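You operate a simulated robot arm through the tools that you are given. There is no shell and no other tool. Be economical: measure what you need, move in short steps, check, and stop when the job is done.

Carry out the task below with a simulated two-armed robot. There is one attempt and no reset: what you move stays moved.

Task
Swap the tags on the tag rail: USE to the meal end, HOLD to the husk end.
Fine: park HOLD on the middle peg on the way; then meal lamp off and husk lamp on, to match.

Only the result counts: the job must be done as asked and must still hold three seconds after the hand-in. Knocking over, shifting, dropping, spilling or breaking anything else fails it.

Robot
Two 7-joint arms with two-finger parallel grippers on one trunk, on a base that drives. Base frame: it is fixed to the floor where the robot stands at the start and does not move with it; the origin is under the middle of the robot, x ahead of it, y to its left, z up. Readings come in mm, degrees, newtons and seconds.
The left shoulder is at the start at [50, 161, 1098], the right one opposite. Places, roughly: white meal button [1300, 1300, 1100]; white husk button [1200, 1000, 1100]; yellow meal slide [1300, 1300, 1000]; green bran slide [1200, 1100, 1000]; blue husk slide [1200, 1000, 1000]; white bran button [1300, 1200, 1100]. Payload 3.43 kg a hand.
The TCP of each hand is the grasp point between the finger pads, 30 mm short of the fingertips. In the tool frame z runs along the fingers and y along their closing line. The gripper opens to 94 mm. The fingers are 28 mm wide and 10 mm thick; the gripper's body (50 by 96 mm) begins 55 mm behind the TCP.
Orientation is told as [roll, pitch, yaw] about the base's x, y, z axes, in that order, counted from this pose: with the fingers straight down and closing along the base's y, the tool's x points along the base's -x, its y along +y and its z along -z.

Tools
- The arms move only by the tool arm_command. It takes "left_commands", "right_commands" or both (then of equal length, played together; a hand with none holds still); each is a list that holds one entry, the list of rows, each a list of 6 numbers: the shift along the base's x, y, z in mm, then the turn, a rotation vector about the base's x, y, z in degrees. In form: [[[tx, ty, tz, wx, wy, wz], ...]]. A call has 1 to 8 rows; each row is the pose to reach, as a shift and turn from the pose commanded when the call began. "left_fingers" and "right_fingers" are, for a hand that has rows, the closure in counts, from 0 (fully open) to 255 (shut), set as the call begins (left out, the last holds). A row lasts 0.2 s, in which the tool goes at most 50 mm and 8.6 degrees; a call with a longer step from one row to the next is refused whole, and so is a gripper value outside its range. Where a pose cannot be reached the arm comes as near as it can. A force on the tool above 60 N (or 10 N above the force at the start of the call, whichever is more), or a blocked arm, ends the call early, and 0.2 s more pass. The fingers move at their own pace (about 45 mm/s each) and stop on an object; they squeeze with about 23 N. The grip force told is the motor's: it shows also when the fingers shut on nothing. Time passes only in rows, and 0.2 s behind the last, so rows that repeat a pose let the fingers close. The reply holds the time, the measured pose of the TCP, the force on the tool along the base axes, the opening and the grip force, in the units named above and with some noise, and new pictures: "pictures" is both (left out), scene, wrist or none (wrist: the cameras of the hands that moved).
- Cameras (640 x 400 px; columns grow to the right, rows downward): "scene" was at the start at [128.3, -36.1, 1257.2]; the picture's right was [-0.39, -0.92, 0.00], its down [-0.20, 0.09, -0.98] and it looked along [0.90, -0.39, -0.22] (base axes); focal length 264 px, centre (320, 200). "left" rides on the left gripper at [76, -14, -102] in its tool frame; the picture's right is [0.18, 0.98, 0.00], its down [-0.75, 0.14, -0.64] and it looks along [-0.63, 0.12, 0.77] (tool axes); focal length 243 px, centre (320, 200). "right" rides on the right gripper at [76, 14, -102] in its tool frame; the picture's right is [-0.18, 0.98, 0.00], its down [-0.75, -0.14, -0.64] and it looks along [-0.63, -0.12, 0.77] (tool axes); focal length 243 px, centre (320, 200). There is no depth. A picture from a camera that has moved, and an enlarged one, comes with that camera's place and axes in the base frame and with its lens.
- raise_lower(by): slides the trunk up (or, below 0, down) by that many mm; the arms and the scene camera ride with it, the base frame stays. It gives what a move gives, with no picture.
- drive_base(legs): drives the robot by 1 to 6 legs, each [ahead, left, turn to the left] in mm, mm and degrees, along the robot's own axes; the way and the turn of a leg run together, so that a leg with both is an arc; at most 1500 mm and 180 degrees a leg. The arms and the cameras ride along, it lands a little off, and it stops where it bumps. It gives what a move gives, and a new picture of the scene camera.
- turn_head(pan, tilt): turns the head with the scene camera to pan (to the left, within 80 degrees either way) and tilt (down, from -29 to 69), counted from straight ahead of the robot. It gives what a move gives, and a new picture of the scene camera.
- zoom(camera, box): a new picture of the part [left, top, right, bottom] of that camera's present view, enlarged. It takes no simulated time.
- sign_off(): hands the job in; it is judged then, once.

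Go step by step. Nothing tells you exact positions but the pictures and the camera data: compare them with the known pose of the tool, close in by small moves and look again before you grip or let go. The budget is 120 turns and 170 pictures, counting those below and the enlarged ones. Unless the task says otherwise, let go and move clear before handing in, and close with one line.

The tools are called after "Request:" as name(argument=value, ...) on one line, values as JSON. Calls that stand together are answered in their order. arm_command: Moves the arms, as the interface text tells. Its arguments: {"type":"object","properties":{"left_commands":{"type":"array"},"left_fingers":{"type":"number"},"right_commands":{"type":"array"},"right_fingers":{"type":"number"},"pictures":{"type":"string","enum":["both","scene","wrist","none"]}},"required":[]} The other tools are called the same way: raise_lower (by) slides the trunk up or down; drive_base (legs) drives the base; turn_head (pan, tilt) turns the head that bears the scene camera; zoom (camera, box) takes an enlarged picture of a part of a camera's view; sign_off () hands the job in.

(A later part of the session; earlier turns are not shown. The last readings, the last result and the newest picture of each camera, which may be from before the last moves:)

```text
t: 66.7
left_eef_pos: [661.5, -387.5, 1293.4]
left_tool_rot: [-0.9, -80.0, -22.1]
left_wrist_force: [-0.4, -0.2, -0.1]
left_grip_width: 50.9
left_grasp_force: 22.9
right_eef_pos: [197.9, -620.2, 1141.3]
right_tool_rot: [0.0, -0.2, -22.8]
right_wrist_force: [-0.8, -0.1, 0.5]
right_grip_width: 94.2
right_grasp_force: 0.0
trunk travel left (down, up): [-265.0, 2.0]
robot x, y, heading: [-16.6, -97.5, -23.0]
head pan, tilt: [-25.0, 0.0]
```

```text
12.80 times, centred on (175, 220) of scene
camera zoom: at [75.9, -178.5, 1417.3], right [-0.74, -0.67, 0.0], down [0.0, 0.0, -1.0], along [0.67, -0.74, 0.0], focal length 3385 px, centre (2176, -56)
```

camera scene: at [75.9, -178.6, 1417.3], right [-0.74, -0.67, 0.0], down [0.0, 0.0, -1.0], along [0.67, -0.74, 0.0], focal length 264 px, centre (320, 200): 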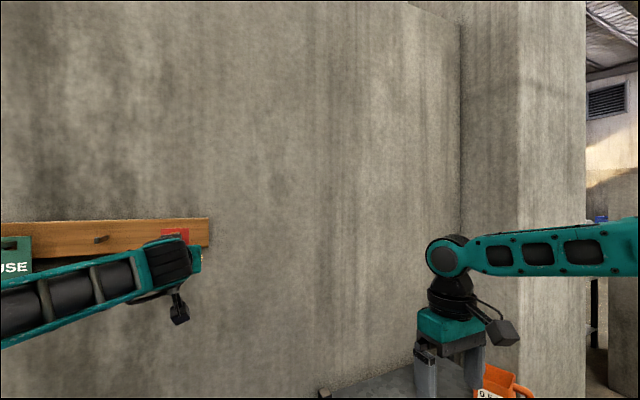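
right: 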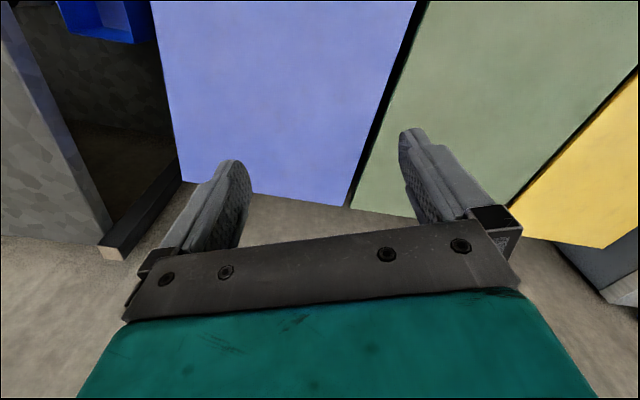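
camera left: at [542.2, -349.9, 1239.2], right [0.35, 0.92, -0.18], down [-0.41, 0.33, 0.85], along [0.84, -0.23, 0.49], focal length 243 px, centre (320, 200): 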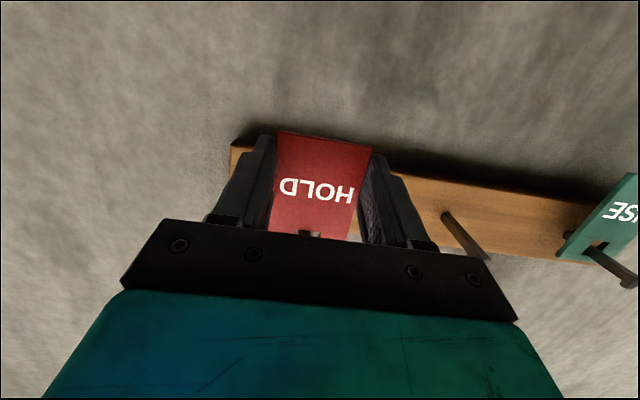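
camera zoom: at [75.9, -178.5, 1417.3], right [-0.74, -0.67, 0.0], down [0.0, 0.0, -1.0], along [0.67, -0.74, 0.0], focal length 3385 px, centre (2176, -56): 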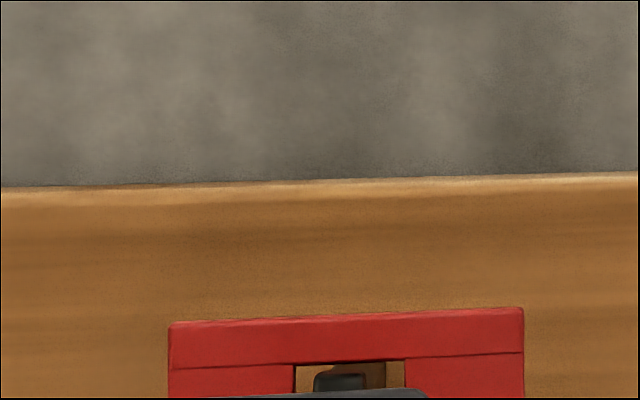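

The peg is now centred in the hole. I'll slide on 22 mm.

Request:
arm_command(left_commands=[[[5, -2.1, 0, 0, 0, 0], [10, -4.2, 0, 0, 0, 0], [15, -6.4, 0, 0, 0, 0], [20.5, -8.7, 0, 0, 0, 0], [20.5, -8.7, 0, 0, 0, 0]]], pictures="none")

Request:
zoom(camera="left", box=[280, 210, 340, 245])

Request:
zoom(camera="scene", box=[150, 210, 200, 240])

```text
t: 67.9
left_eef_pos: [681.0, -395.7, 1295.3]
left_tool_rot: [-0.7, -80.1, -22.3]
left_wrist_force: [-0.1, -0.8, -0.8]
left_grip_width: 50.7
left_grasp_force: 23.0
right_eef_pos: [197.6, -620.7, 1141.3]
right_tool_rot: [-0.1, -0.1, -23.0]
right_wrist_force: [-0.5, -0.4, 0.7]
right_grip_width: 94.2
right_grasp_force: 0.1
trunk travel left (down, up): [-265.0, 2.0]
robot x, y, heading: [-23.7, -96.1, -23.1]
head pan, tilt: [-25.0, 0.0]
```

```text
10.67 times, centred on (310, 228) of left
camera zoom: at [569.2, -365.2, 1237.5], right [0.36, 0.92, -0.18], down [-0.41, 0.33, 0.85], along [0.84, -0.23, 0.49], focal length 2588 px, centre (427, -93)
```

zoom: 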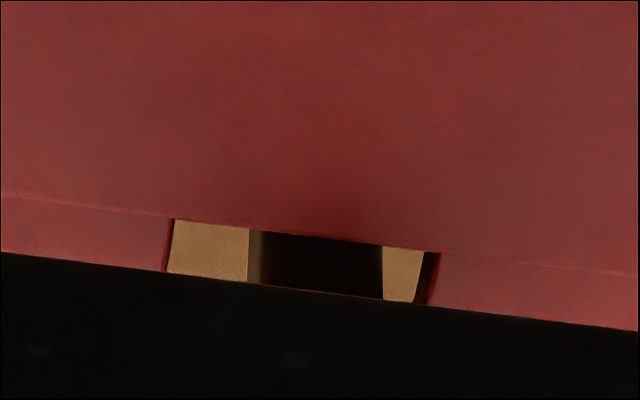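

```text
12.80 times, centred on (175, 225) of scene
camera zoom: at [75.9, -178.5, 1417.3], right [-0.74, -0.67, 0.0], down [0.0, 0.0, -1.0], along [0.67, -0.74, 0.0], focal length 3385 px, centre (2176, -120)
```

zoom: 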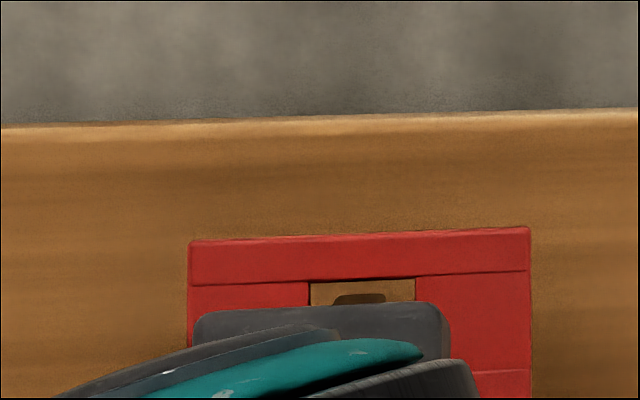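

HOLD is over the shaft. I'll lower it 6 mm to rest.

Request:
arm_command(left_commands=[[[1, -0.5, -2, 0, 0, 0], [2, -0.8, -4, 0, 0, 0], [2, -0.8, -6, 0, 0, 0], [2, -0.8, -6, 0, 0, 0]]], pictures="none")

Request:
zoom(camera="scene", box=[150, 210, 200, 240])

```text
t: 68.9
left_eef_pos: [682.2, -397.8, 1288.9]
left_tool_rot: [-0.6, -80.1, -22.4]
left_wrist_force: [1.4, -1.2, 5.6]
left_grip_width: 50.8
left_grasp_force: 22.7
right_eef_pos: [196.0, -619.3, 1141.5]
right_tool_rot: [0.0, -0.2, -22.8]
right_wrist_force: [0.2, 0.2, -0.4]
right_grip_width: 93.8
right_grasp_force: 0.0
trunk travel left (down, up): [-265.0, 2.0]
robot x, y, heading: [-23.4, -97.4, -22.8]
head pan, tilt: [-25.0, 0.0]
```

```text
12.80 times, centred on (175, 225) of scene
camera zoom: at [75.5, -178.6, 1417.4], right [-0.74, -0.67, 0.0], down [0.0, 0.0, -1.0], along [0.67, -0.74, 0.0], focal length 3385 px, centre (2176, -120)
```

zoom: 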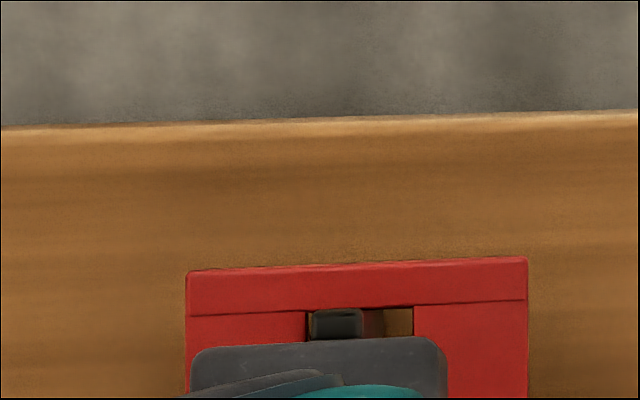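

HOLD is resting on the husk-end peg, with the tip showing in front of it. I'll release it and back well out.

Request:
arm_command(left_commands=[[[0, 0, 1, 0, 0, 0], [0, 0, 1, 0, 0, 0], [0, 0, 1, 0, 0, 0], [-23, 9.8, 0, 0, 0, 0], [-46, 19.6, 0, 0, 0, 0], [-74, 31.4, 0, 0, 0, 0], [-110, 46.7, 0, 0, 0, 0], [-110, 46.7, 0, 0, 0, 0]]], left_fingers=0, pictures="wrist")

Request:
turn_head(pan=0, tilt=8)

```text
t: 70.7
left_eef_pos: [571.7, -351.0, 1288.3]
left_tool_rot: [-1.0, -80.2, -21.9]
left_wrist_force: [0.0, -0.4, 0.0]
left_grip_width: 94.2
left_grasp_force: 0.1
right_eef_pos: [196.7, -619.1, 1141.0]
right_tool_rot: [-0.2, -0.1, -22.9]
right_wrist_force: [-0.1, -1.2, 0.3]
right_grip_width: 94.3
right_grasp_force: 0.1
trunk travel left (down, up): [-265.0, 2.0]
robot x, y, heading: [-22.2, -100.1, -23.0]
head pan, tilt: [-25.0, 0.0]
camera left: at [460.5, -318.9, 1231.3], right [0.35, 0.92, -0.18], down [-0.41, 0.33, 0.85], along [0.84, -0.23, 0.49], focal length 243 px, centre (320, 200)
```

left: 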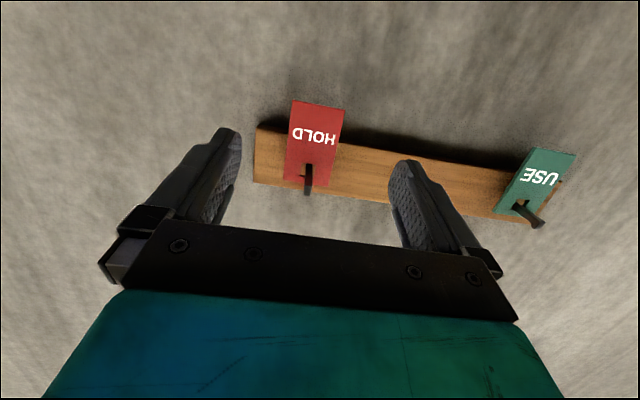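

```text
t: 71.6
left_eef_pos: [571.5, -350.5, 1287.2]
left_tool_rot: [-0.8, -80.0, -22.2]
left_wrist_force: [0.0, -0.7, 0.6]
left_grip_width: 94.4
left_grasp_force: 0.0
right_eef_pos: [196.7, -619.1, 1140.9]
right_tool_rot: [0.0, -0.1, -22.8]
right_wrist_force: [0.7, 0.6, -0.9]
right_grip_width: 93.7
right_grasp_force: 0.1
trunk travel left (down, up): [-265.0, 2.0]
robot x, y, heading: [-23.6, -95.8, -23.1]
head pan, tilt: [0.0, 8.0]
camera scene: at [100.9, -147.9, 1404.6], right [-0.39, -0.92, 0.0], down [-0.13, 0.05, -0.99], along [0.91, -0.39, -0.14], focal length 264 px, centre (320, 200)
```

scene: 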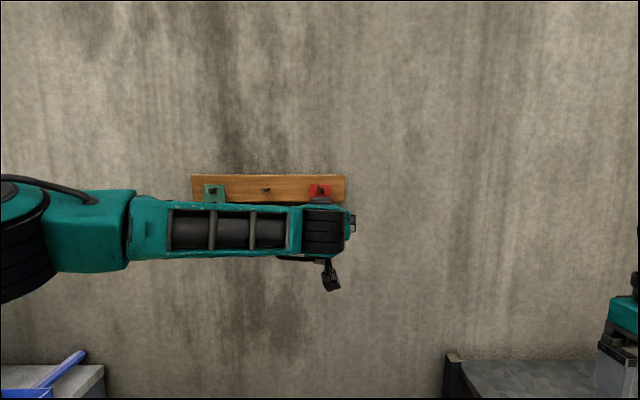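

Both tags are swapped: USE is at the meal end and HOLD at the husk end. Next come the lamps: I'll retract the left arm, back off a little and drive left towards the panel.

Request:
arm_command(left_commands=[[[-37, 15.6, -10, 2.6, 6.1, 0], [-74, 31.3, -20, 5.2, 12.3, 0], [-110, 47, -30, 7.8, 18.4, 0], [-129, 55, -40, 10.9, 25.8, 0], [-147, 62.6, -50, 14, 33, 0], [-147, 62.6, -50, 14, 33, 0]]], pictures="none")

Request:
zoom(camera="scene", box=[180, 160, 360, 250])

Request:
drive_base(legs=[[-150, 0, 0], [0, 700, 0]])

Request:
turn_head(pan=30, tilt=20)

```text
t: 73.0
left_eef_pos: [423.9, -287.1, 1236.8]
left_tool_rot: [-0.2, -44.1, -22.8]
left_wrist_force: [0.3, 0.0, 0.4]
left_grip_width: 94.2
left_grasp_force: 0.0
right_eef_pos: [197.0, -619.7, 1140.3]
right_tool_rot: [0.0, -0.2, -22.9]
right_wrist_force: [-0.1, 0.4, -0.6]
right_grip_width: 94.2
right_grasp_force: 0.0
trunk travel left (down, up): [-265.0, 2.0]
robot x, y, heading: [-24.6, -95.1, -23.1]
head pan, tilt: [0.0, 8.0]
```

```text
3.56 times, centred on (270, 205) of scene
camera zoom: at [101.0, -147.9, 1404.5], right [-0.39, -0.92, 0.0], down [-0.13, 0.05, -0.99], along [0.91, -0.39, -0.14], focal length 940 px, centre (498, 182)
```

zoom: 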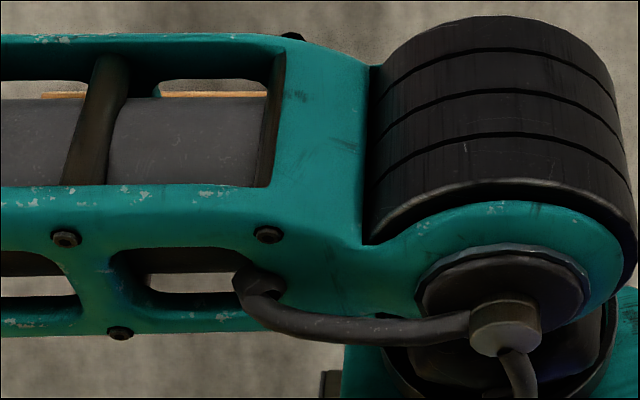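

```text
t: 77.8
left_eef_pos: [556.0, 412.2, 1238.1]
left_tool_rot: [-0.2, -44.2, -22.6]
left_wrist_force: [0.5, 0.5, -1.1]
left_grip_width: 93.9
left_grasp_force: 0.0
right_eef_pos: [328.6, 77.6, 1141.3]
right_tool_rot: [0.0, -0.2, -22.7]
right_wrist_force: [-0.3, 0.7, 0.4]
right_grip_width: 94.0
right_grasp_force: 0.1
trunk travel left (down, up): [-265.0, 2.0]
robot x, y, heading: [106.4, 600.2, -22.6]
head pan, tilt: [0.0, 8.0]
camera scene: at [231.6, 549.8, 1404.6], right [-0.39, -0.92, 0.0], down [-0.13, 0.05, -0.99], along [0.91, -0.38, -0.14], focal length 264 px, centre (320, 200)
```

scene: 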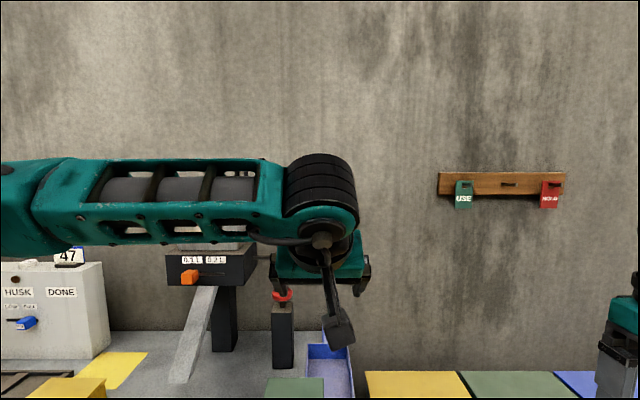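

```text
t: 78.7
left_eef_pos: [555.2, 412.2, 1237.7]
left_tool_rot: [-0.2, -44.2, -22.5]
left_wrist_force: [-0.8, 0.2, -1.0]
left_grip_width: 94.3
left_grasp_force: 0.1
right_eef_pos: [328.7, 78.4, 1140.8]
right_tool_rot: [-0.1, -0.2, -22.7]
right_wrist_force: [0.0, 0.7, 0.2]
right_grip_width: 93.9
right_grasp_force: 0.0
trunk travel left (down, up): [-265.0, 2.0]
robot x, y, heading: [106.3, 601.9, -22.7]
head pan, tilt: [30.0, 20.0]
camera scene: at [238.4, 597.0, 1385.1], right [0.13, -0.99, 0.0], down [-0.34, -0.04, -0.94], along [0.93, 0.12, -0.34], focal length 264 px, centre (320, 200)
```

scene: 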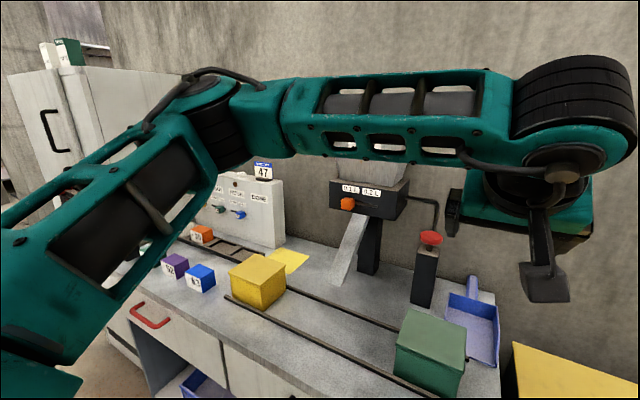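

The panel works out at husk button about D 710, L 1423, z 1120 and meal about L 1661, with a cabinet just left of it. I'll use the right arm with the robot turned 30° left, so the left elbow stays clear of the cabinet. First I'll tuck the right arm, turn, and drive partway.

Request:
arm_command(right_commands=[[[-35, 15, 15, 0, 0, 0], [-70, 30, 30, 0, 0, 0], [-104, 44, 45, 0, 0, 0], [-138, 58.7, 60, 0, 0, 0], [-138, 58.7, 60, 0, 0, 0]]], right_fingers=255, pictures="none")

Request:
drive_base(legs=[[0, 0, 30], [225, 390, 0]])

Request:
turn_head(pan=0, tilt=25)

```text
t: 79.9
left_eef_pos: [556.8, 410.1, 1236.3]
left_tool_rot: [-0.1, -44.3, -22.6]
left_wrist_force: [0.6, -0.1, 0.7]
left_grip_width: 94.2
left_grasp_force: 0.1
right_eef_pos: [190.5, 136.2, 1200.0]
right_tool_rot: [-0.1, 0.0, -22.7]
right_wrist_force: [0.2, 0.5, -0.3]
right_grip_width: 0.0
right_grasp_force: 10.6
trunk travel left (down, up): [-265.0, 2.0]
robot x, y, heading: [103.1, 601.0, -22.5]
head pan, tilt: [30.0, 20.0]
```

```text
t: 84.1
left_eef_pos: [763.4, 1072.6, 1237.6]
left_tool_rot: [-0.3, -44.2, 6.7]
left_wrist_force: [0.0, -0.4, 0.0]
left_grip_width: 93.9
left_grasp_force: 0.0
right_eef_pos: [578.8, 654.2, 1200.8]
right_tool_rot: [0.0, -0.2, 6.7]
right_wrist_force: [0.4, 0.1, 0.5]
right_grip_width: 0.0
right_grasp_force: 23.6
trunk travel left (down, up): [-265.0, 2.0]
robot x, y, heading: [279.6, 1017.4, 6.7]
head pan, tilt: [30.0, 20.0]
camera scene: at [396.3, 1077.8, 1385.0], right [0.6, -0.8, 0.0], down [-0.27, -0.2, -0.94], along [0.75, 0.56, -0.34], focal length 264 px, centre (320, 200)
```

scene: 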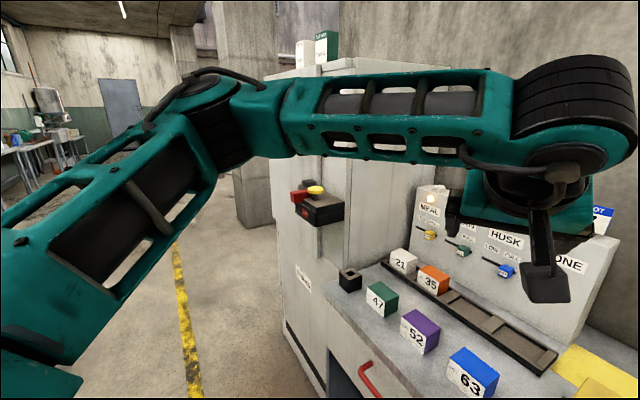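

```text
t: 85.0
left_eef_pos: [762.4, 1072.8, 1237.0]
left_tool_rot: [-0.1, -44.1, 6.9]
left_wrist_force: [0.1, 0.6, 0.6]
left_grip_width: 94.0
left_grasp_force: 0.0
right_eef_pos: [579.2, 653.7, 1200.6]
right_tool_rot: [-0.1, -0.2, 6.8]
right_wrist_force: [0.8, 0.3, -0.7]
right_grip_width: 0.1
right_grasp_force: 23.0
trunk travel left (down, up): [-265.0, 2.0]
robot x, y, heading: [282.0, 1014.2, 6.8]
head pan, tilt: [0.0, 25.0]
camera scene: at [412.9, 1032.6, 1377.0], right [0.12, -0.99, 0.0], down [-0.42, -0.05, -0.91], along [0.9, 0.11, -0.42], focal length 264 px, centre (320, 200)
```

scene: 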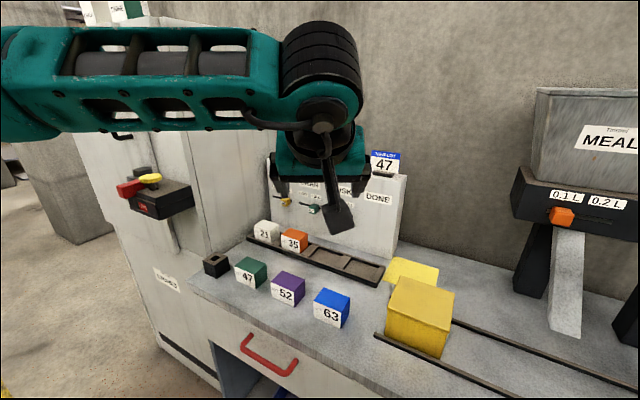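

The left hand blocks the view of the panel. I'll tuck it back and to the left, then drive another 440 mm along the wall.

Request:
arm_command(left_commands=[[[-42, 15, 0, 0, 0, 0], [-84, 30, 0, 0, 0, 0], [-126, 45, 0, 0, 0, 0], [-168, 61, 0, 0, 0, 0], [-210, 76, 0, 0, 0, 0], [-210, 76, 0, 0, 0, 0]]], pictures="none")

Request:
drive_base(legs=[[200, 346, 0]])

```text
t: 86.4
left_eef_pos: [561.9, 1143.4, 1242.2]
left_tool_rot: [-0.2, -44.2, 6.8]
left_wrist_force: [-0.3, -1.1, 1.0]
left_grip_width: 93.8
left_grasp_force: 0.0
left hand out of reach, approached as far as the arm can: row 5, 6
right_eef_pos: [578.3, 654.3, 1201.6]
right_tool_rot: [-0.1, -0.2, 6.7]
right_wrist_force: [0.6, -0.3, 0.4]
right_grip_width: 0.1
right_grasp_force: 23.3
trunk travel left (down, up): [-265.0, 2.0]
robot x, y, heading: [278.6, 1015.9, 6.8]
head pan, tilt: [0.0, 25.0]
```

```text
t: 89.0
left_eef_pos: [718.4, 1514.6, 1242.5]
left_tool_rot: [-0.3, -44.2, 6.8]
left_wrist_force: [-0.3, 0.5, 0.7]
left_grip_width: 94.1
left_grasp_force: 0.0
right_eef_pos: [737.1, 1025.2, 1200.2]
right_tool_rot: [-0.1, -0.1, 6.6]
right_wrist_force: [-0.3, 0.0, -0.2]
right_grip_width: 0.1
right_grasp_force: 23.4
trunk travel left (down, up): [-265.0, 2.0]
robot x, y, heading: [439.2, 1385.7, 6.8]
head pan, tilt: [0.0, 25.0]
camera scene: at [570.9, 1404.8, 1376.9], right [0.11, -0.99, 0.0], down [-0.42, -0.05, -0.91], along [0.9, 0.1, -0.42], focal length 264 px, centre (320, 200)
```

scene: 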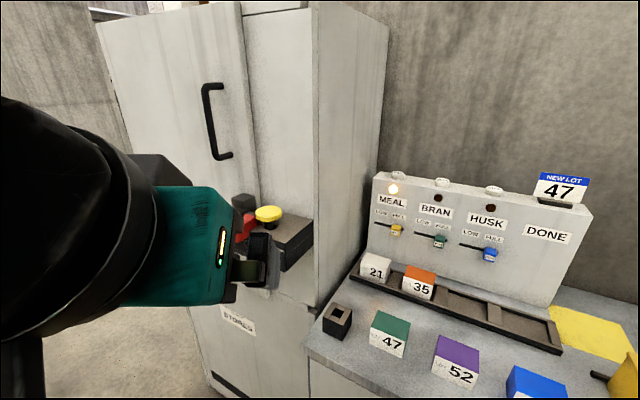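

The panel is in clear view, with the meal lamp lit and the husk lamp dark. I'll zoom in on the buttons.

Request:
zoom(camera="scene", box=[360, 160, 520, 260])

Request:
turn_head(pan=-30, tilt=55)

```text
4.00 times, centred on (440, 210) of scene
camera zoom: at [570.9, 1404.8, 1376.9], right [0.11, -0.99, 0.0], down [-0.42, -0.05, -0.91], along [0.9, 0.1, -0.42], focal length 1058 px, centre (-160, 160)
```

zoom: 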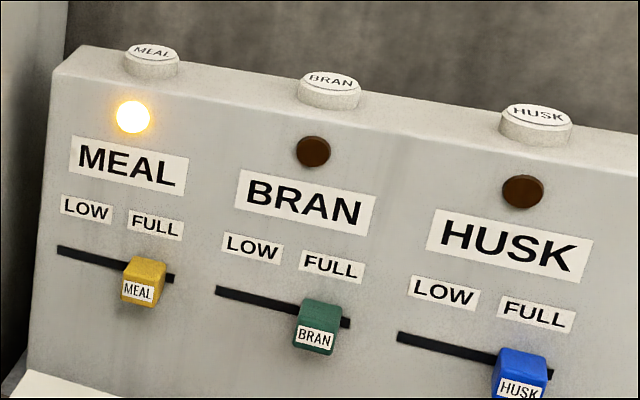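

```text
t: 89.9
left_eef_pos: [717.9, 1514.5, 1242.7]
left_tool_rot: [-0.2, -44.2, 6.6]
left_wrist_force: [0.2, 0.4, -0.2]
left_grip_width: 93.9
left_grasp_force: 0.0
right_eef_pos: [736.1, 1024.8, 1201.4]
right_tool_rot: [0.1, -0.2, 6.5]
right_wrist_force: [0.0, -0.5, 0.6]
right_grip_width: 0.0
right_grasp_force: 23.3
trunk travel left (down, up): [-265.0, 2.0]
robot x, y, heading: [439.4, 1390.5, 6.6]
head pan, tilt: [-30.0, 55.0]
camera scene: at [545.4, 1365.3, 1333.0], right [-0.4, -0.92, 0.0], down [-0.75, 0.32, -0.57], along [0.53, -0.23, -0.82], focal length 264 px, centre (320, 200)
```

scene: 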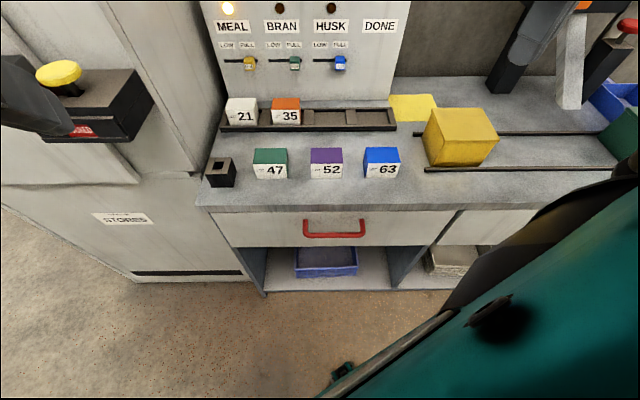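

The panel face is at D≈675. The buttons are at D≈703 and z≈1130, with husk at L≈1440 and meal at L≈1676. I'll tilt the right hand (fingers closed) forward and bring it partway.

Request:
arm_command(right_commands=[[[33, 4.6, 4, 0.91, -7.8, 0], [66, 9.2, 9, 1.83, -15.6, 0], [99, 13.8, 13, 2.74, -23.4, 0], [132, 18.4, 17, 3.66, -31.2, 0], [165, 23, 21, 4.57, -39, 0], [198, 27.6, 26, 5.49, -46.8, 0], [231, 32, 30, 6.4, -54.6, 0], [231, 32, 30, 6.4, -54.6, 0]]], pictures="none")

Request:
turn_head(pan=-10, tilt=25)

```text
t: 91.7
left_eef_pos: [719.6, 1514.7, 1242.1]
left_tool_rot: [0.0, -44.2, 6.7]
left_wrist_force: [-0.1, 0.3, 0.3]
left_grip_width: 94.1
left_grasp_force: 0.0
right_eef_pos: [966.5, 1058.1, 1230.8]
right_tool_rot: [0.1, -55.3, 6.5]
right_wrist_force: [0.0, 0.1, -0.1]
right_grip_width: 0.3
right_grasp_force: 23.1
trunk travel left (down, up): [-265.0, 2.0]
robot x, y, heading: [437.1, 1390.9, 6.8]
head pan, tilt: [-30.0, 55.0]
```

```text
t: 92.7
left_eef_pos: [718.3, 1515.0, 1243.4]
left_tool_rot: [-0.1, -44.2, 6.7]
left_wrist_force: [-0.6, 0.2, 0.4]
left_grip_width: 94.0
left_grasp_force: 0.1
right_eef_pos: [966.5, 1056.4, 1231.9]
right_tool_rot: [0.1, -55.1, 6.5]
right_wrist_force: [0.0, -0.8, -1.0]
right_grip_width: 0.0
right_grasp_force: 22.7
trunk travel left (down, up): [-265.0, 2.0]
robot x, y, heading: [437.4, 1384.5, 6.5]
head pan, tilt: [-10.0, 25.0]
camera scene: at [571.2, 1388.2, 1376.9], right [-0.06, -1.0, 0.0], down [-0.42, 0.03, -0.91], along [0.9, -0.05, -0.42], focal length 264 px, centre (320, 200)
```

scene: 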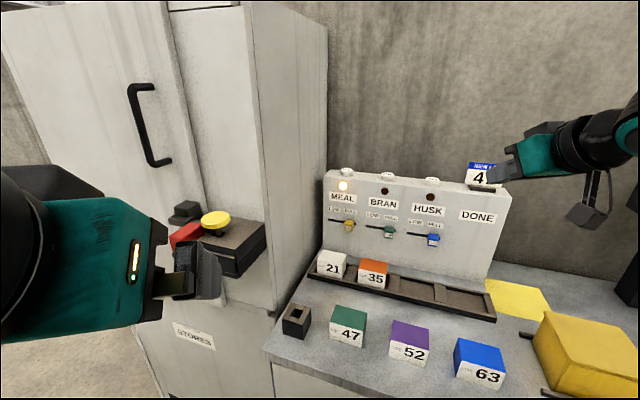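

The right hand is at D 476, L 1350. I'll move it left 85 mm while yawing the tool 18° towards the panel normal, then forward 120 mm at safe height.

Request:
arm_command(right_commands=[[[11, 26, 0, 0, 0, -6], [22, 52, 0, 0, 0, -12], [33.2, 78.2, 0, 0, 0, -18], [70, 62.5, 0, 0, 0, -18], [107, 46.9, 0, 0, 0, -18], [143.6, 31.3, -5, 0, 0, -18], [143.6, 31.3, -5, 0, 0, -18]]])

```text
t: 94.3
left_eef_pos: [717.2, 1514.9, 1243.5]
left_tool_rot: [-0.2, -44.2, 6.6]
left_wrist_force: [-0.8, -0.7, 0.9]
left_grip_width: 94.1
left_grasp_force: 0.0
right_eef_pos: [1109.4, 1089.6, 1227.1]
right_tool_rot: [0.2, -55.1, -11.4]
right_wrist_force: [-0.1, -0.4, 0.6]
right_grip_width: 0.0
right_grasp_force: 23.1
trunk travel left (down, up): [-265.0, 2.0]
robot x, y, heading: [439.0, 1389.0, 6.5]
head pan, tilt: [-10.0, 25.0]
camera scene: at [570.6, 1388.5, 1377.0], right [-0.06, -1.0, 0.0], down [-0.42, 0.02, -0.91], along [0.91, -0.05, -0.42], focal length 264 px, centre (320, 200)
camera right: at [986.3, 1128.9, 1221.7], right [0.3, 0.94, 0.15], down [-0.12, -0.12, 0.99], along [0.95, -0.31, 0.08], focal length 243 px, centre (320, 200)
```

scene: 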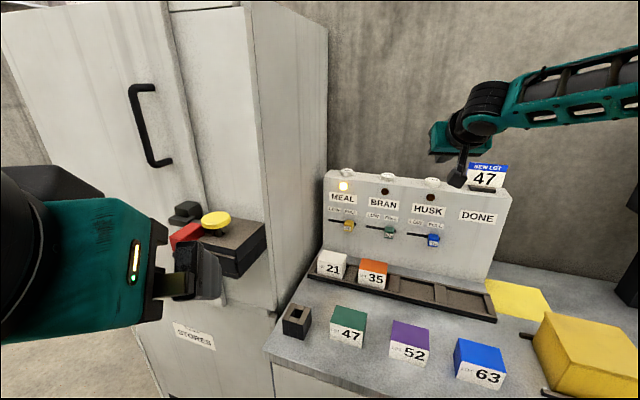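
right: 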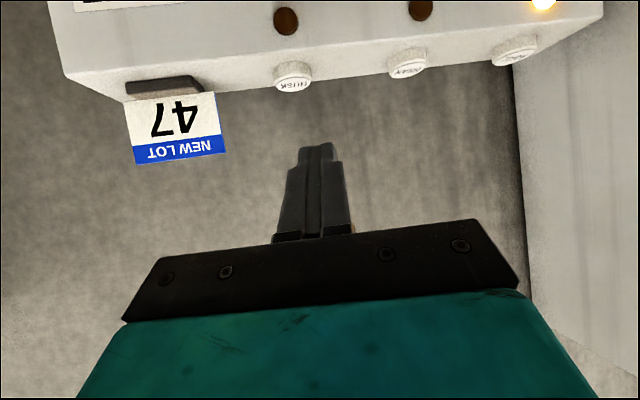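

The right wrist camera puts the husk button at L≈1437, just ahead of the fingertips. I'll move to hover about 40 mm above it.

Request:
arm_command(right_commands=[[[24, -12, -8, 0, 0, 0], [48, -24, -18, 0, 0, 0], [73, -35.4, -32, 0, 0, 0], [73, -35.4, -45, 0, 0, 0], [73, -35.4, -45, 0, 0, 0]]])

Request:
zoom(camera="scene", box=[380, 140, 500, 215])

```text
t: 95.5
left_eef_pos: [719.2, 1514.2, 1243.6]
left_tool_rot: [-0.1, -44.2, 6.6]
left_wrist_force: [0.6, 0.1, -0.1]
left_grip_width: 93.8
left_grasp_force: 0.0
right_eef_pos: [1183.1, 1053.8, 1180.1]
right_tool_rot: [0.0, -55.1, -11.4]
right_wrist_force: [-0.4, 0.1, 0.4]
right_grip_width: 0.3
right_grasp_force: 22.8
trunk travel left (down, up): [-265.0, 2.0]
robot x, y, heading: [438.4, 1389.4, 6.8]
head pan, tilt: [-10.0, 25.0]
camera scene: at [571.3, 1388.3, 1376.9], right [-0.06, -1.0, 0.0], down [-0.42, 0.03, -0.91], along [0.9, -0.05, -0.42], focal length 264 px, centre (320, 200)
camera right: at [1059.8, 1093.8, 1175.6], right [0.3, 0.94, 0.15], down [-0.12, -0.12, 0.99], along [0.95, -0.31, 0.08], focal length 243 px, centre (320, 200)
```

scene: 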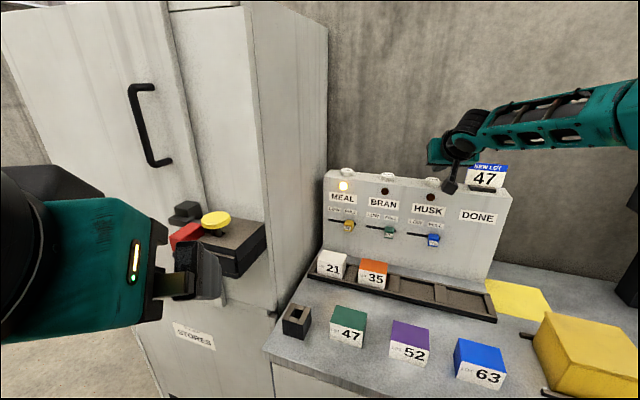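
right: 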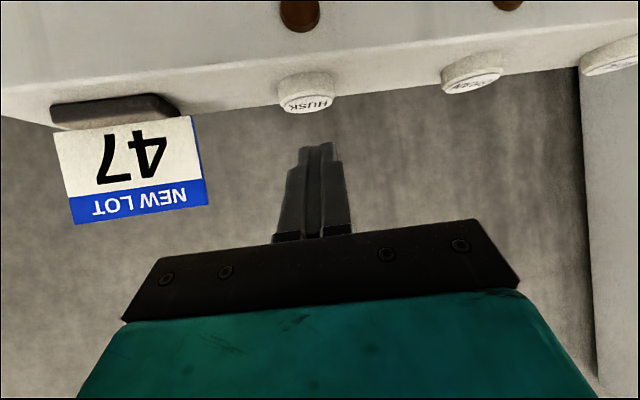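

```text
5.33 times, centred on (440, 178) of scene
camera zoom: at [571.3, 1388.3, 1376.9], right [-0.06, -1.0, 0.0], down [-0.42, 0.03, -0.91], along [0.9, -0.05, -0.42], focal length 1411 px, centre (-320, 320)
```

zoom: 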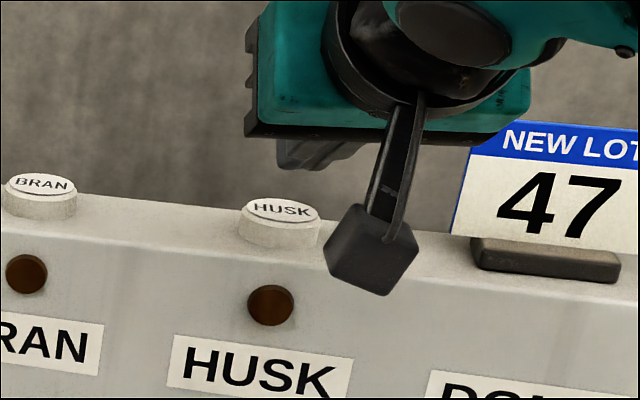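

The husk button centre is about D 710, L 1439, with its top at z≈1128. The lowest finger corner is at D 692, z 1151, so I'll move 16 mm forward and start down gently.

Request:
arm_command(right_commands=[[[14.7, -6.3, -6, 0, 0, 0], [14.7, -6.3, -16, 0, 0, 0], [14.7, -6.3, -16, 0, 0, 0]]], pictures="wrist")

Request:
turn_head(pan=15, tilt=22)

Request:
zoom(camera="scene", box=[430, 150, 600, 256])

```text
t: 96.3
left_eef_pos: [719.2, 1515.2, 1242.3]
left_tool_rot: [0.0, -44.2, 6.7]
left_wrist_force: [0.4, 0.5, 0.0]
left_grip_width: 94.1
left_grasp_force: 0.0
right_eef_pos: [1196.4, 1047.8, 1164.0]
right_tool_rot: [0.0, -55.1, -11.5]
right_wrist_force: [-0.3, -0.7, -0.4]
right_grip_width: 0.0
right_grasp_force: 22.8
trunk travel left (down, up): [-265.0, 2.0]
robot x, y, heading: [434.2, 1389.1, 6.6]
head pan, tilt: [-10.0, 25.0]
camera right: at [1073.9, 1087.3, 1159.3], right [0.3, 0.94, 0.15], down [-0.12, -0.12, 0.99], along [0.95, -0.31, 0.08], focal length 243 px, centre (320, 200)
```

right: 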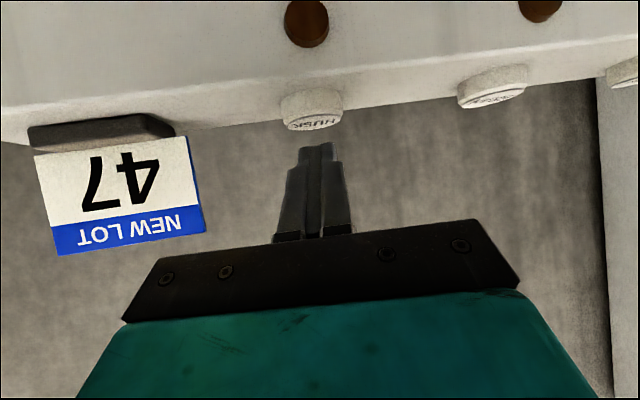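

```text
t: 97.2
left_eef_pos: [718.7, 1513.8, 1242.3]
left_tool_rot: [-0.1, -44.2, 6.7]
left_wrist_force: [0.0, 0.6, -0.3]
left_grip_width: 93.9
left_grasp_force: 0.0
right_eef_pos: [1197.6, 1046.3, 1164.3]
right_tool_rot: [0.0, -55.1, -11.4]
right_wrist_force: [0.3, 0.2, 0.3]
right_grip_width: 0.0
right_grasp_force: 23.6
trunk travel left (down, up): [-265.0, 2.0]
robot x, y, heading: [438.6, 1386.0, 6.7]
head pan, tilt: [15.0, 22.0]
camera scene: at [565.5, 1427.8, 1381.8], right [0.37, -0.93, 0.0], down [-0.35, -0.14, -0.93], along [0.86, 0.34, -0.37], focal length 264 px, centre (320, 200)
```

scene: 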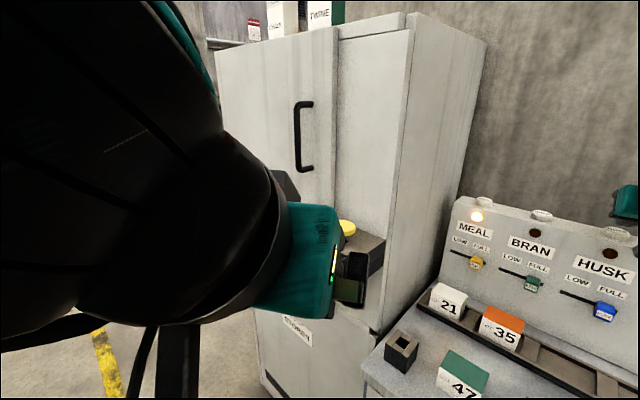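

```text
3.76 times, centred on (515, 203) of scene
camera zoom: at [565.5, 1427.8, 1381.8], right [0.37, -0.93, 0.0], down [-0.35, -0.14, -0.93], along [0.86, 0.34, -0.37], focal length 996 px, centre (-414, 189)
```

zoom: 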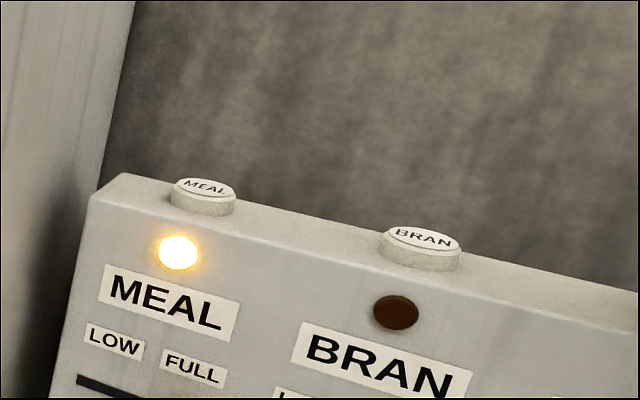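

I'm in position above husk. I'll turn the head back so I can see the husk lamp, and press down in small steps.

Request:
turn_head(pan=-10, tilt=25)

Request:
arm_command(right_commands=[[[0, 0, -4, 0, 0, 0], [0, 0, -8, 0, 0, 0], [0, 0, -8, 0, 0, 0]]], pictures="none")

Request:
zoom(camera="scene", box=[320, 150, 480, 250])

```text
t: 98.0
left_eef_pos: [718.9, 1514.4, 1242.3]
left_tool_rot: [-0.1, -44.2, 6.7]
left_wrist_force: [-0.4, 0.0, 0.0]
left_grip_width: 94.2
left_grasp_force: 0.1
right_eef_pos: [1197.3, 1047.5, 1164.3]
right_tool_rot: [0.2, -55.1, -11.4]
right_wrist_force: [-0.8, 0.4, 0.1]
right_grip_width: 0.2
right_grasp_force: 23.8
trunk travel left (down, up): [-265.0, 2.0]
robot x, y, heading: [437.3, 1389.1, 6.5]
head pan, tilt: [-10.0, 25.0]
camera scene: at [571.2, 1388.4, 1376.9], right [-0.06, -1.0, 0.0], down [-0.42, 0.02, -0.91], along [0.9, -0.05, -0.42], focal length 264 px, centre (320, 200)
```

scene: 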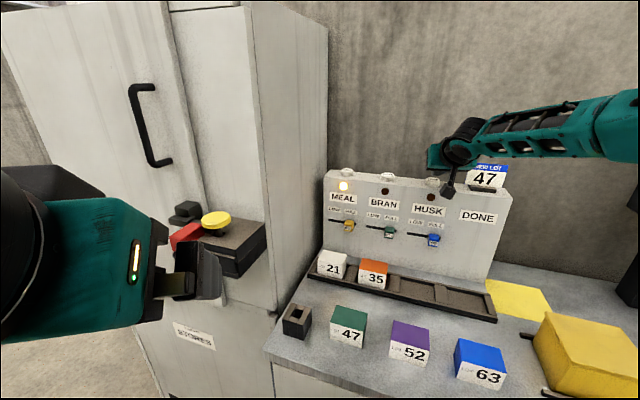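

```text
t: 98.8
left_eef_pos: [719.2, 1514.9, 1242.4]
left_tool_rot: [-0.1, -44.2, 6.7]
left_wrist_force: [-0.2, -0.1, 0.2]
left_grip_width: 94.1
left_grasp_force: 0.0
right_eef_pos: [1197.7, 1047.2, 1155.6]
right_tool_rot: [0.0, -55.1, -11.4]
right_wrist_force: [-0.1, 0.8, 0.4]
right_grip_width: 0.1
right_grasp_force: 23.0
trunk travel left (down, up): [-265.0, 2.0]
robot x, y, heading: [434.7, 1389.6, 6.6]
head pan, tilt: [-10.0, 25.0]
```

```text
4.00 times, centred on (400, 200) of scene
camera zoom: at [571.1, 1388.3, 1376.9], right [-0.06, -1.0, 0.0], down [-0.42, 0.03, -0.91], along [0.9, -0.05, -0.42], focal length 1058 px, centre (0, 200)
```

zoom: 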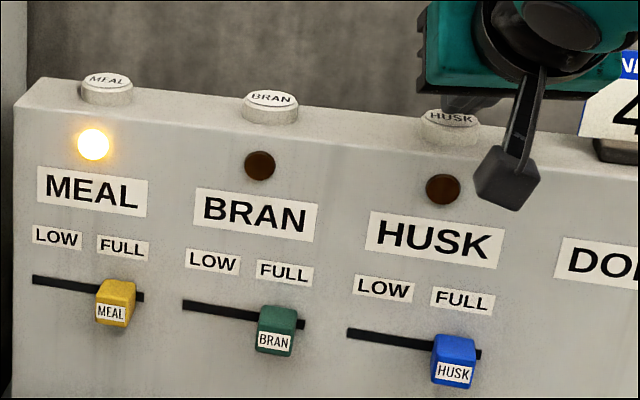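

The finger is just above the husk button. I'll continue down.

Request:
arm_command(right_commands=[[[0, 0, -3, 0, 0, 0], [0, 0, -6, 0, 0, 0], [0, 0, -6, 0, 0, 0]]], pictures="none")

Request:
zoom(camera="scene", box=[320, 150, 480, 250])

```text
t: 99.6
left_eef_pos: [717.9, 1514.3, 1242.2]
left_tool_rot: [-0.1, -44.1, 6.8]
left_wrist_force: [-0.5, 0.2, -0.6]
left_grip_width: 93.9
left_grasp_force: 0.0
right_eef_pos: [1197.3, 1046.3, 1149.9]
right_tool_rot: [0.1, -55.3, -11.4]
right_wrist_force: [0.9, 0.2, 2.1]
right_grip_width: 0.3
right_grasp_force: 22.7
trunk travel left (down, up): [-265.0, 2.0]
robot x, y, heading: [433.4, 1389.0, 6.2]
head pan, tilt: [-10.0, 25.0]
```

```text
4.00 times, centred on (400, 200) of scene
camera zoom: at [571.1, 1388.4, 1377.0], right [-0.06, -1.0, 0.0], down [-0.42, 0.03, -0.91], along [0.9, -0.05, -0.42], focal length 1058 px, centre (0, 200)
```

zoom: 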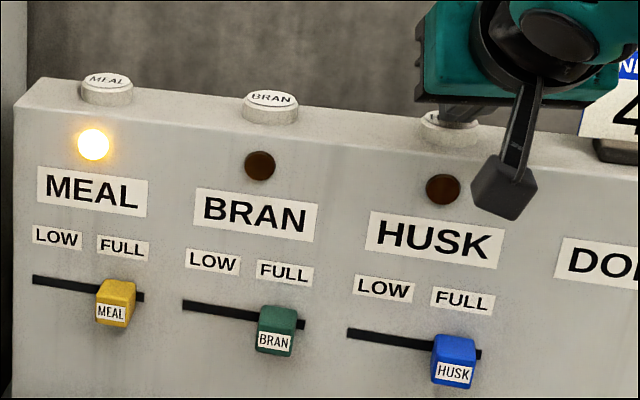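

Contact has just begun, at 2 N. I'll press a few mm more.

Request:
arm_command(right_commands=[[[0, 0, -2, 0, 0, 0], [0, 0, -4, 0, 0, 0], [0, 0, -4, 0, 0, 0]]], pictures="none")

Request:
zoom(camera="scene", box=[320, 150, 480, 250])

```text
t: 100.4
left_eef_pos: [718.1, 1515.4, 1242.9]
left_tool_rot: [-0.2, -44.2, 6.8]
left_wrist_force: [-0.5, 0.4, 0.1]
left_grip_width: 93.9
left_grasp_force: 0.1
right_eef_pos: [1197.7, 1047.8, 1148.4]
right_tool_rot: [0.1, -55.1, -11.5]
right_wrist_force: [0.7, 0.8, 2.9]
right_grip_width: 0.1
right_grasp_force: 22.7
trunk travel left (down, up): [-265.0, 2.0]
robot x, y, heading: [435.9, 1389.6, 6.6]
head pan, tilt: [-10.0, 25.0]
```

```text
4.00 times, centred on (400, 200) of scene
camera zoom: at [570.8, 1388.7, 1377.0], right [-0.06, -1.0, 0.0], down [-0.42, 0.02, -0.91], along [0.9, -0.05, -0.42], focal length 1058 px, centre (0, 200)
```

zoom: 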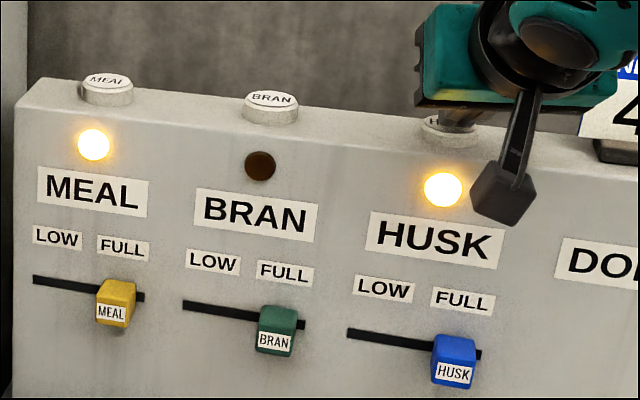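

The husk lamp is on. I'll lift and retract the hand, then drive 150 mm left along the wall to bring the meal button within reach.

Request:
arm_command(right_commands=[[[0, 0, 25, 0, 0, 0], [0, 0, 55, 0, 0, 0], [-37, 15.6, 70, 0, 0, 6], [-74, 31, 75, 0, 0, 12], [-92, 39, 75, 0, 0, 18], [-92, 39, 75, 0, 0, 18]]], pictures="none")

Request:
drive_base(legs=[[74, 130, 0]])

```text
t: 101.8
left_eef_pos: [719.0, 1514.8, 1242.9]
left_tool_rot: [-0.1, -44.2, 6.7]
left_wrist_force: [0.2, -0.7, 0.1]
left_grip_width: 94.0
left_grasp_force: 0.0
right_eef_pos: [1106.2, 1086.1, 1222.4]
right_tool_rot: [0.1, -55.1, 6.8]
right_wrist_force: [-0.4, -0.7, -0.3]
right_grip_width: 0.2
right_grasp_force: 22.6
trunk travel left (down, up): [-265.0, 2.0]
robot x, y, heading: [435.5, 1387.2, 6.8]
head pan, tilt: [-10.0, 25.0]
```

```text
t: 103.2
left_eef_pos: [777.2, 1658.0, 1242.4]
left_tool_rot: [-0.2, -44.1, 6.9]
left_wrist_force: [1.4, 1.6, 0.5]
left_grip_width: 93.9
left_grasp_force: 0.0
right_eef_pos: [1165.9, 1228.6, 1222.5]
right_tool_rot: [0.0, -55.0, 6.7]
right_wrist_force: [-0.1, 0.5, -0.8]
right_grip_width: 0.1
right_grasp_force: 22.7
trunk travel left (down, up): [-265.0, 2.0]
robot x, y, heading: [495.4, 1530.4, 6.5]
head pan, tilt: [-10.0, 25.0]
camera scene: at [630.0, 1530.9, 1376.9], right [-0.06, -1.0, 0.0], down [-0.42, 0.02, -0.91], along [0.9, -0.05, -0.42], focal length 264 px, centre (320, 200)
```

scene: 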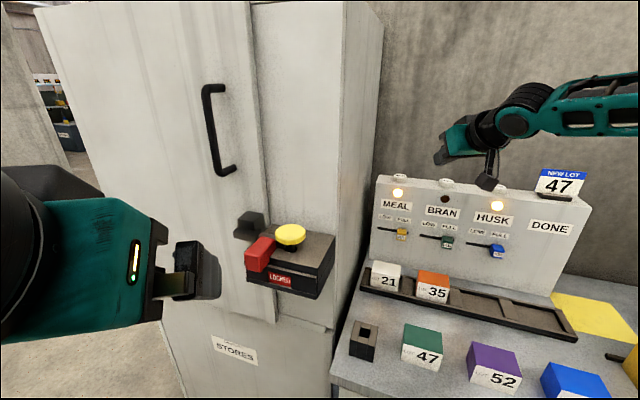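

The hand is at D 592, L 1586, and both lamps are lit as expected at this stage. I'll bring the hand towards the meal button and look.

Request:
arm_command(right_commands=[[[28, 15, 0, 0, 0, 0], [56, 30, -5, 0, 0, 0], [84.5, 45.5, -15, 0, 0, 0], [84.5, 45.5, -15, 0, 0, 0]]])

Request:
zoom(camera="scene", box=[360, 120, 520, 220])

```text
t: 104.2
left_eef_pos: [777.0, 1657.1, 1243.0]
left_tool_rot: [-0.1, -44.2, 6.7]
left_wrist_force: [0.5, 0.4, 0.6]
left_grip_width: 93.9
left_grasp_force: 0.1
right_eef_pos: [1249.7, 1273.5, 1208.0]
right_tool_rot: [0.1, -55.1, 6.6]
right_wrist_force: [0.0, -0.4, 0.5]
right_grip_width: 0.0
right_grasp_force: 23.4
trunk travel left (down, up): [-265.0, 2.0]
robot x, y, heading: [493.6, 1530.6, 6.8]
head pan, tilt: [-10.0, 25.0]
camera scene: at [629.1, 1529.8, 1377.0], right [-0.06, -1.0, 0.0], down [-0.42, 0.02, -0.91], along [0.91, -0.05, -0.42], focal length 264 px, centre (320, 200)
camera right: at [1120.5, 1274.5, 1203.4], right [-0.01, 0.99, 0.15], down [-0.08, -0.15, 0.99], along [1.0, 0.0, 0.08], focal length 243 px, centre (320, 200)
```

scene: 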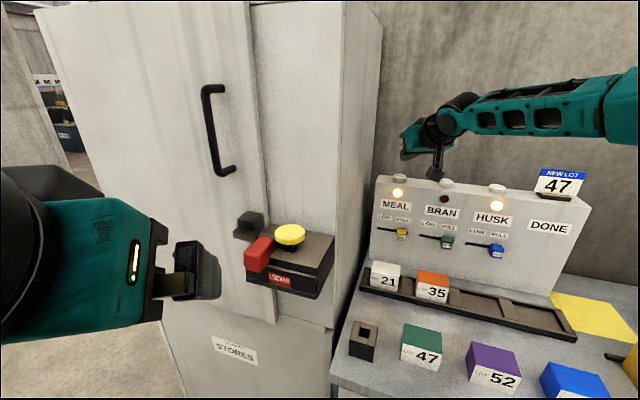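
right: 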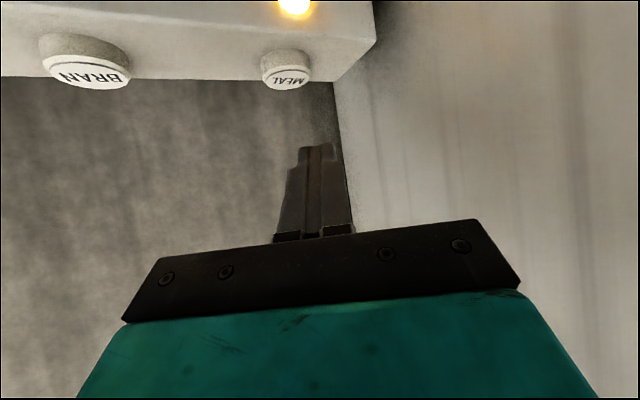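

```text
4.00 times, centred on (440, 170) of scene
camera zoom: at [629.1, 1529.8, 1377.0], right [-0.06, -1.0, 0.0], down [-0.42, 0.02, -0.91], along [0.91, -0.05, -0.42], focal length 1058 px, centre (-160, 320)
```

zoom: 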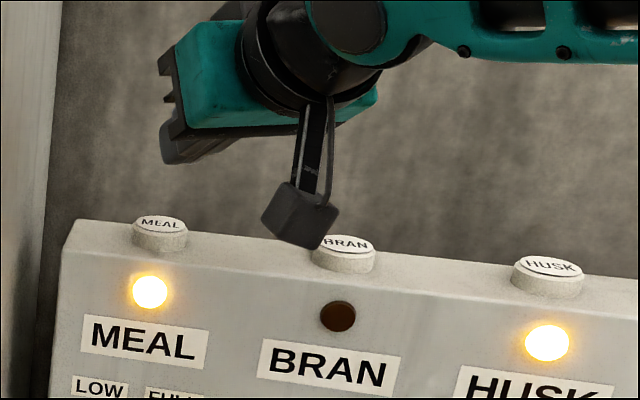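

The meal button is at D≈711, L≈1676, z≈1128. I'll move above it and down to about 10 mm short.

Request:
arm_command(right_commands=[[[21, -5.2, -8, 0, 0, 0], [42.3, -10.4, -18, 0, 0, 0], [42.3, -10.4, -34, 0, 0, 0], [42.3, -10.4, -48, 0, 0, 0], [42.3, -10.4, -48, 0, 0, 0]]], pictures="wrist")

Request:
zoom(camera="scene", box=[360, 140, 520, 240])

```text
t: 105.4
left_eef_pos: [775.0, 1657.6, 1242.9]
left_tool_rot: [0.0, -44.1, 6.7]
left_wrist_force: [-0.4, -0.4, 2.0]
left_grip_width: 94.0
left_grasp_force: 0.1
right_eef_pos: [1272.6, 1261.1, 1164.3]
right_tool_rot: [0.2, -55.2, 6.6]
right_wrist_force: [0.3, 0.3, -0.1]
right_grip_width: 0.0
right_grasp_force: 23.1
right hand out of reach, approached as far as the arm can: row 2, 3, 4, 5
trunk travel left (down, up): [-265.0, 2.0]
robot x, y, heading: [498.5, 1528.9, 6.7]
head pan, tilt: [-10.0, 25.0]
camera right: at [1142.7, 1260.5, 1159.4], right [-0.01, 0.99, 0.15], down [-0.08, -0.15, 0.99], along [1.0, 0.0, 0.08], focal length 243 px, centre (320, 200)
```

right: 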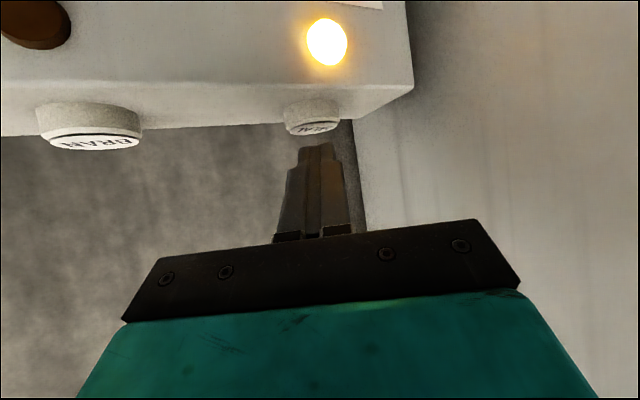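

```text
4.00 times, centred on (440, 190) of scene
camera zoom: at [629.7, 1530.2, 1376.9], right [-0.06, -1.0, 0.0], down [-0.42, 0.02, -0.91], along [0.9, -0.05, -0.42], focal length 1058 px, centre (-160, 240)
```

zoom: 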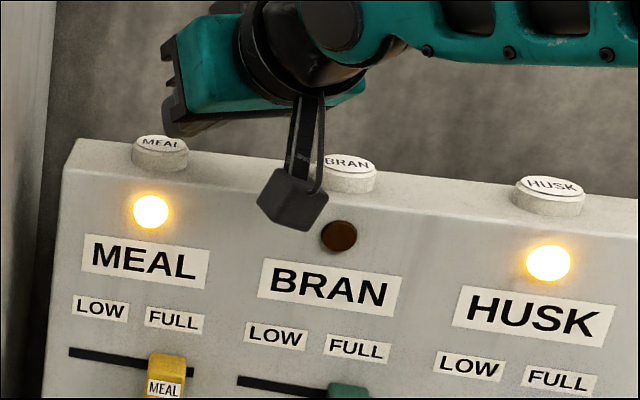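

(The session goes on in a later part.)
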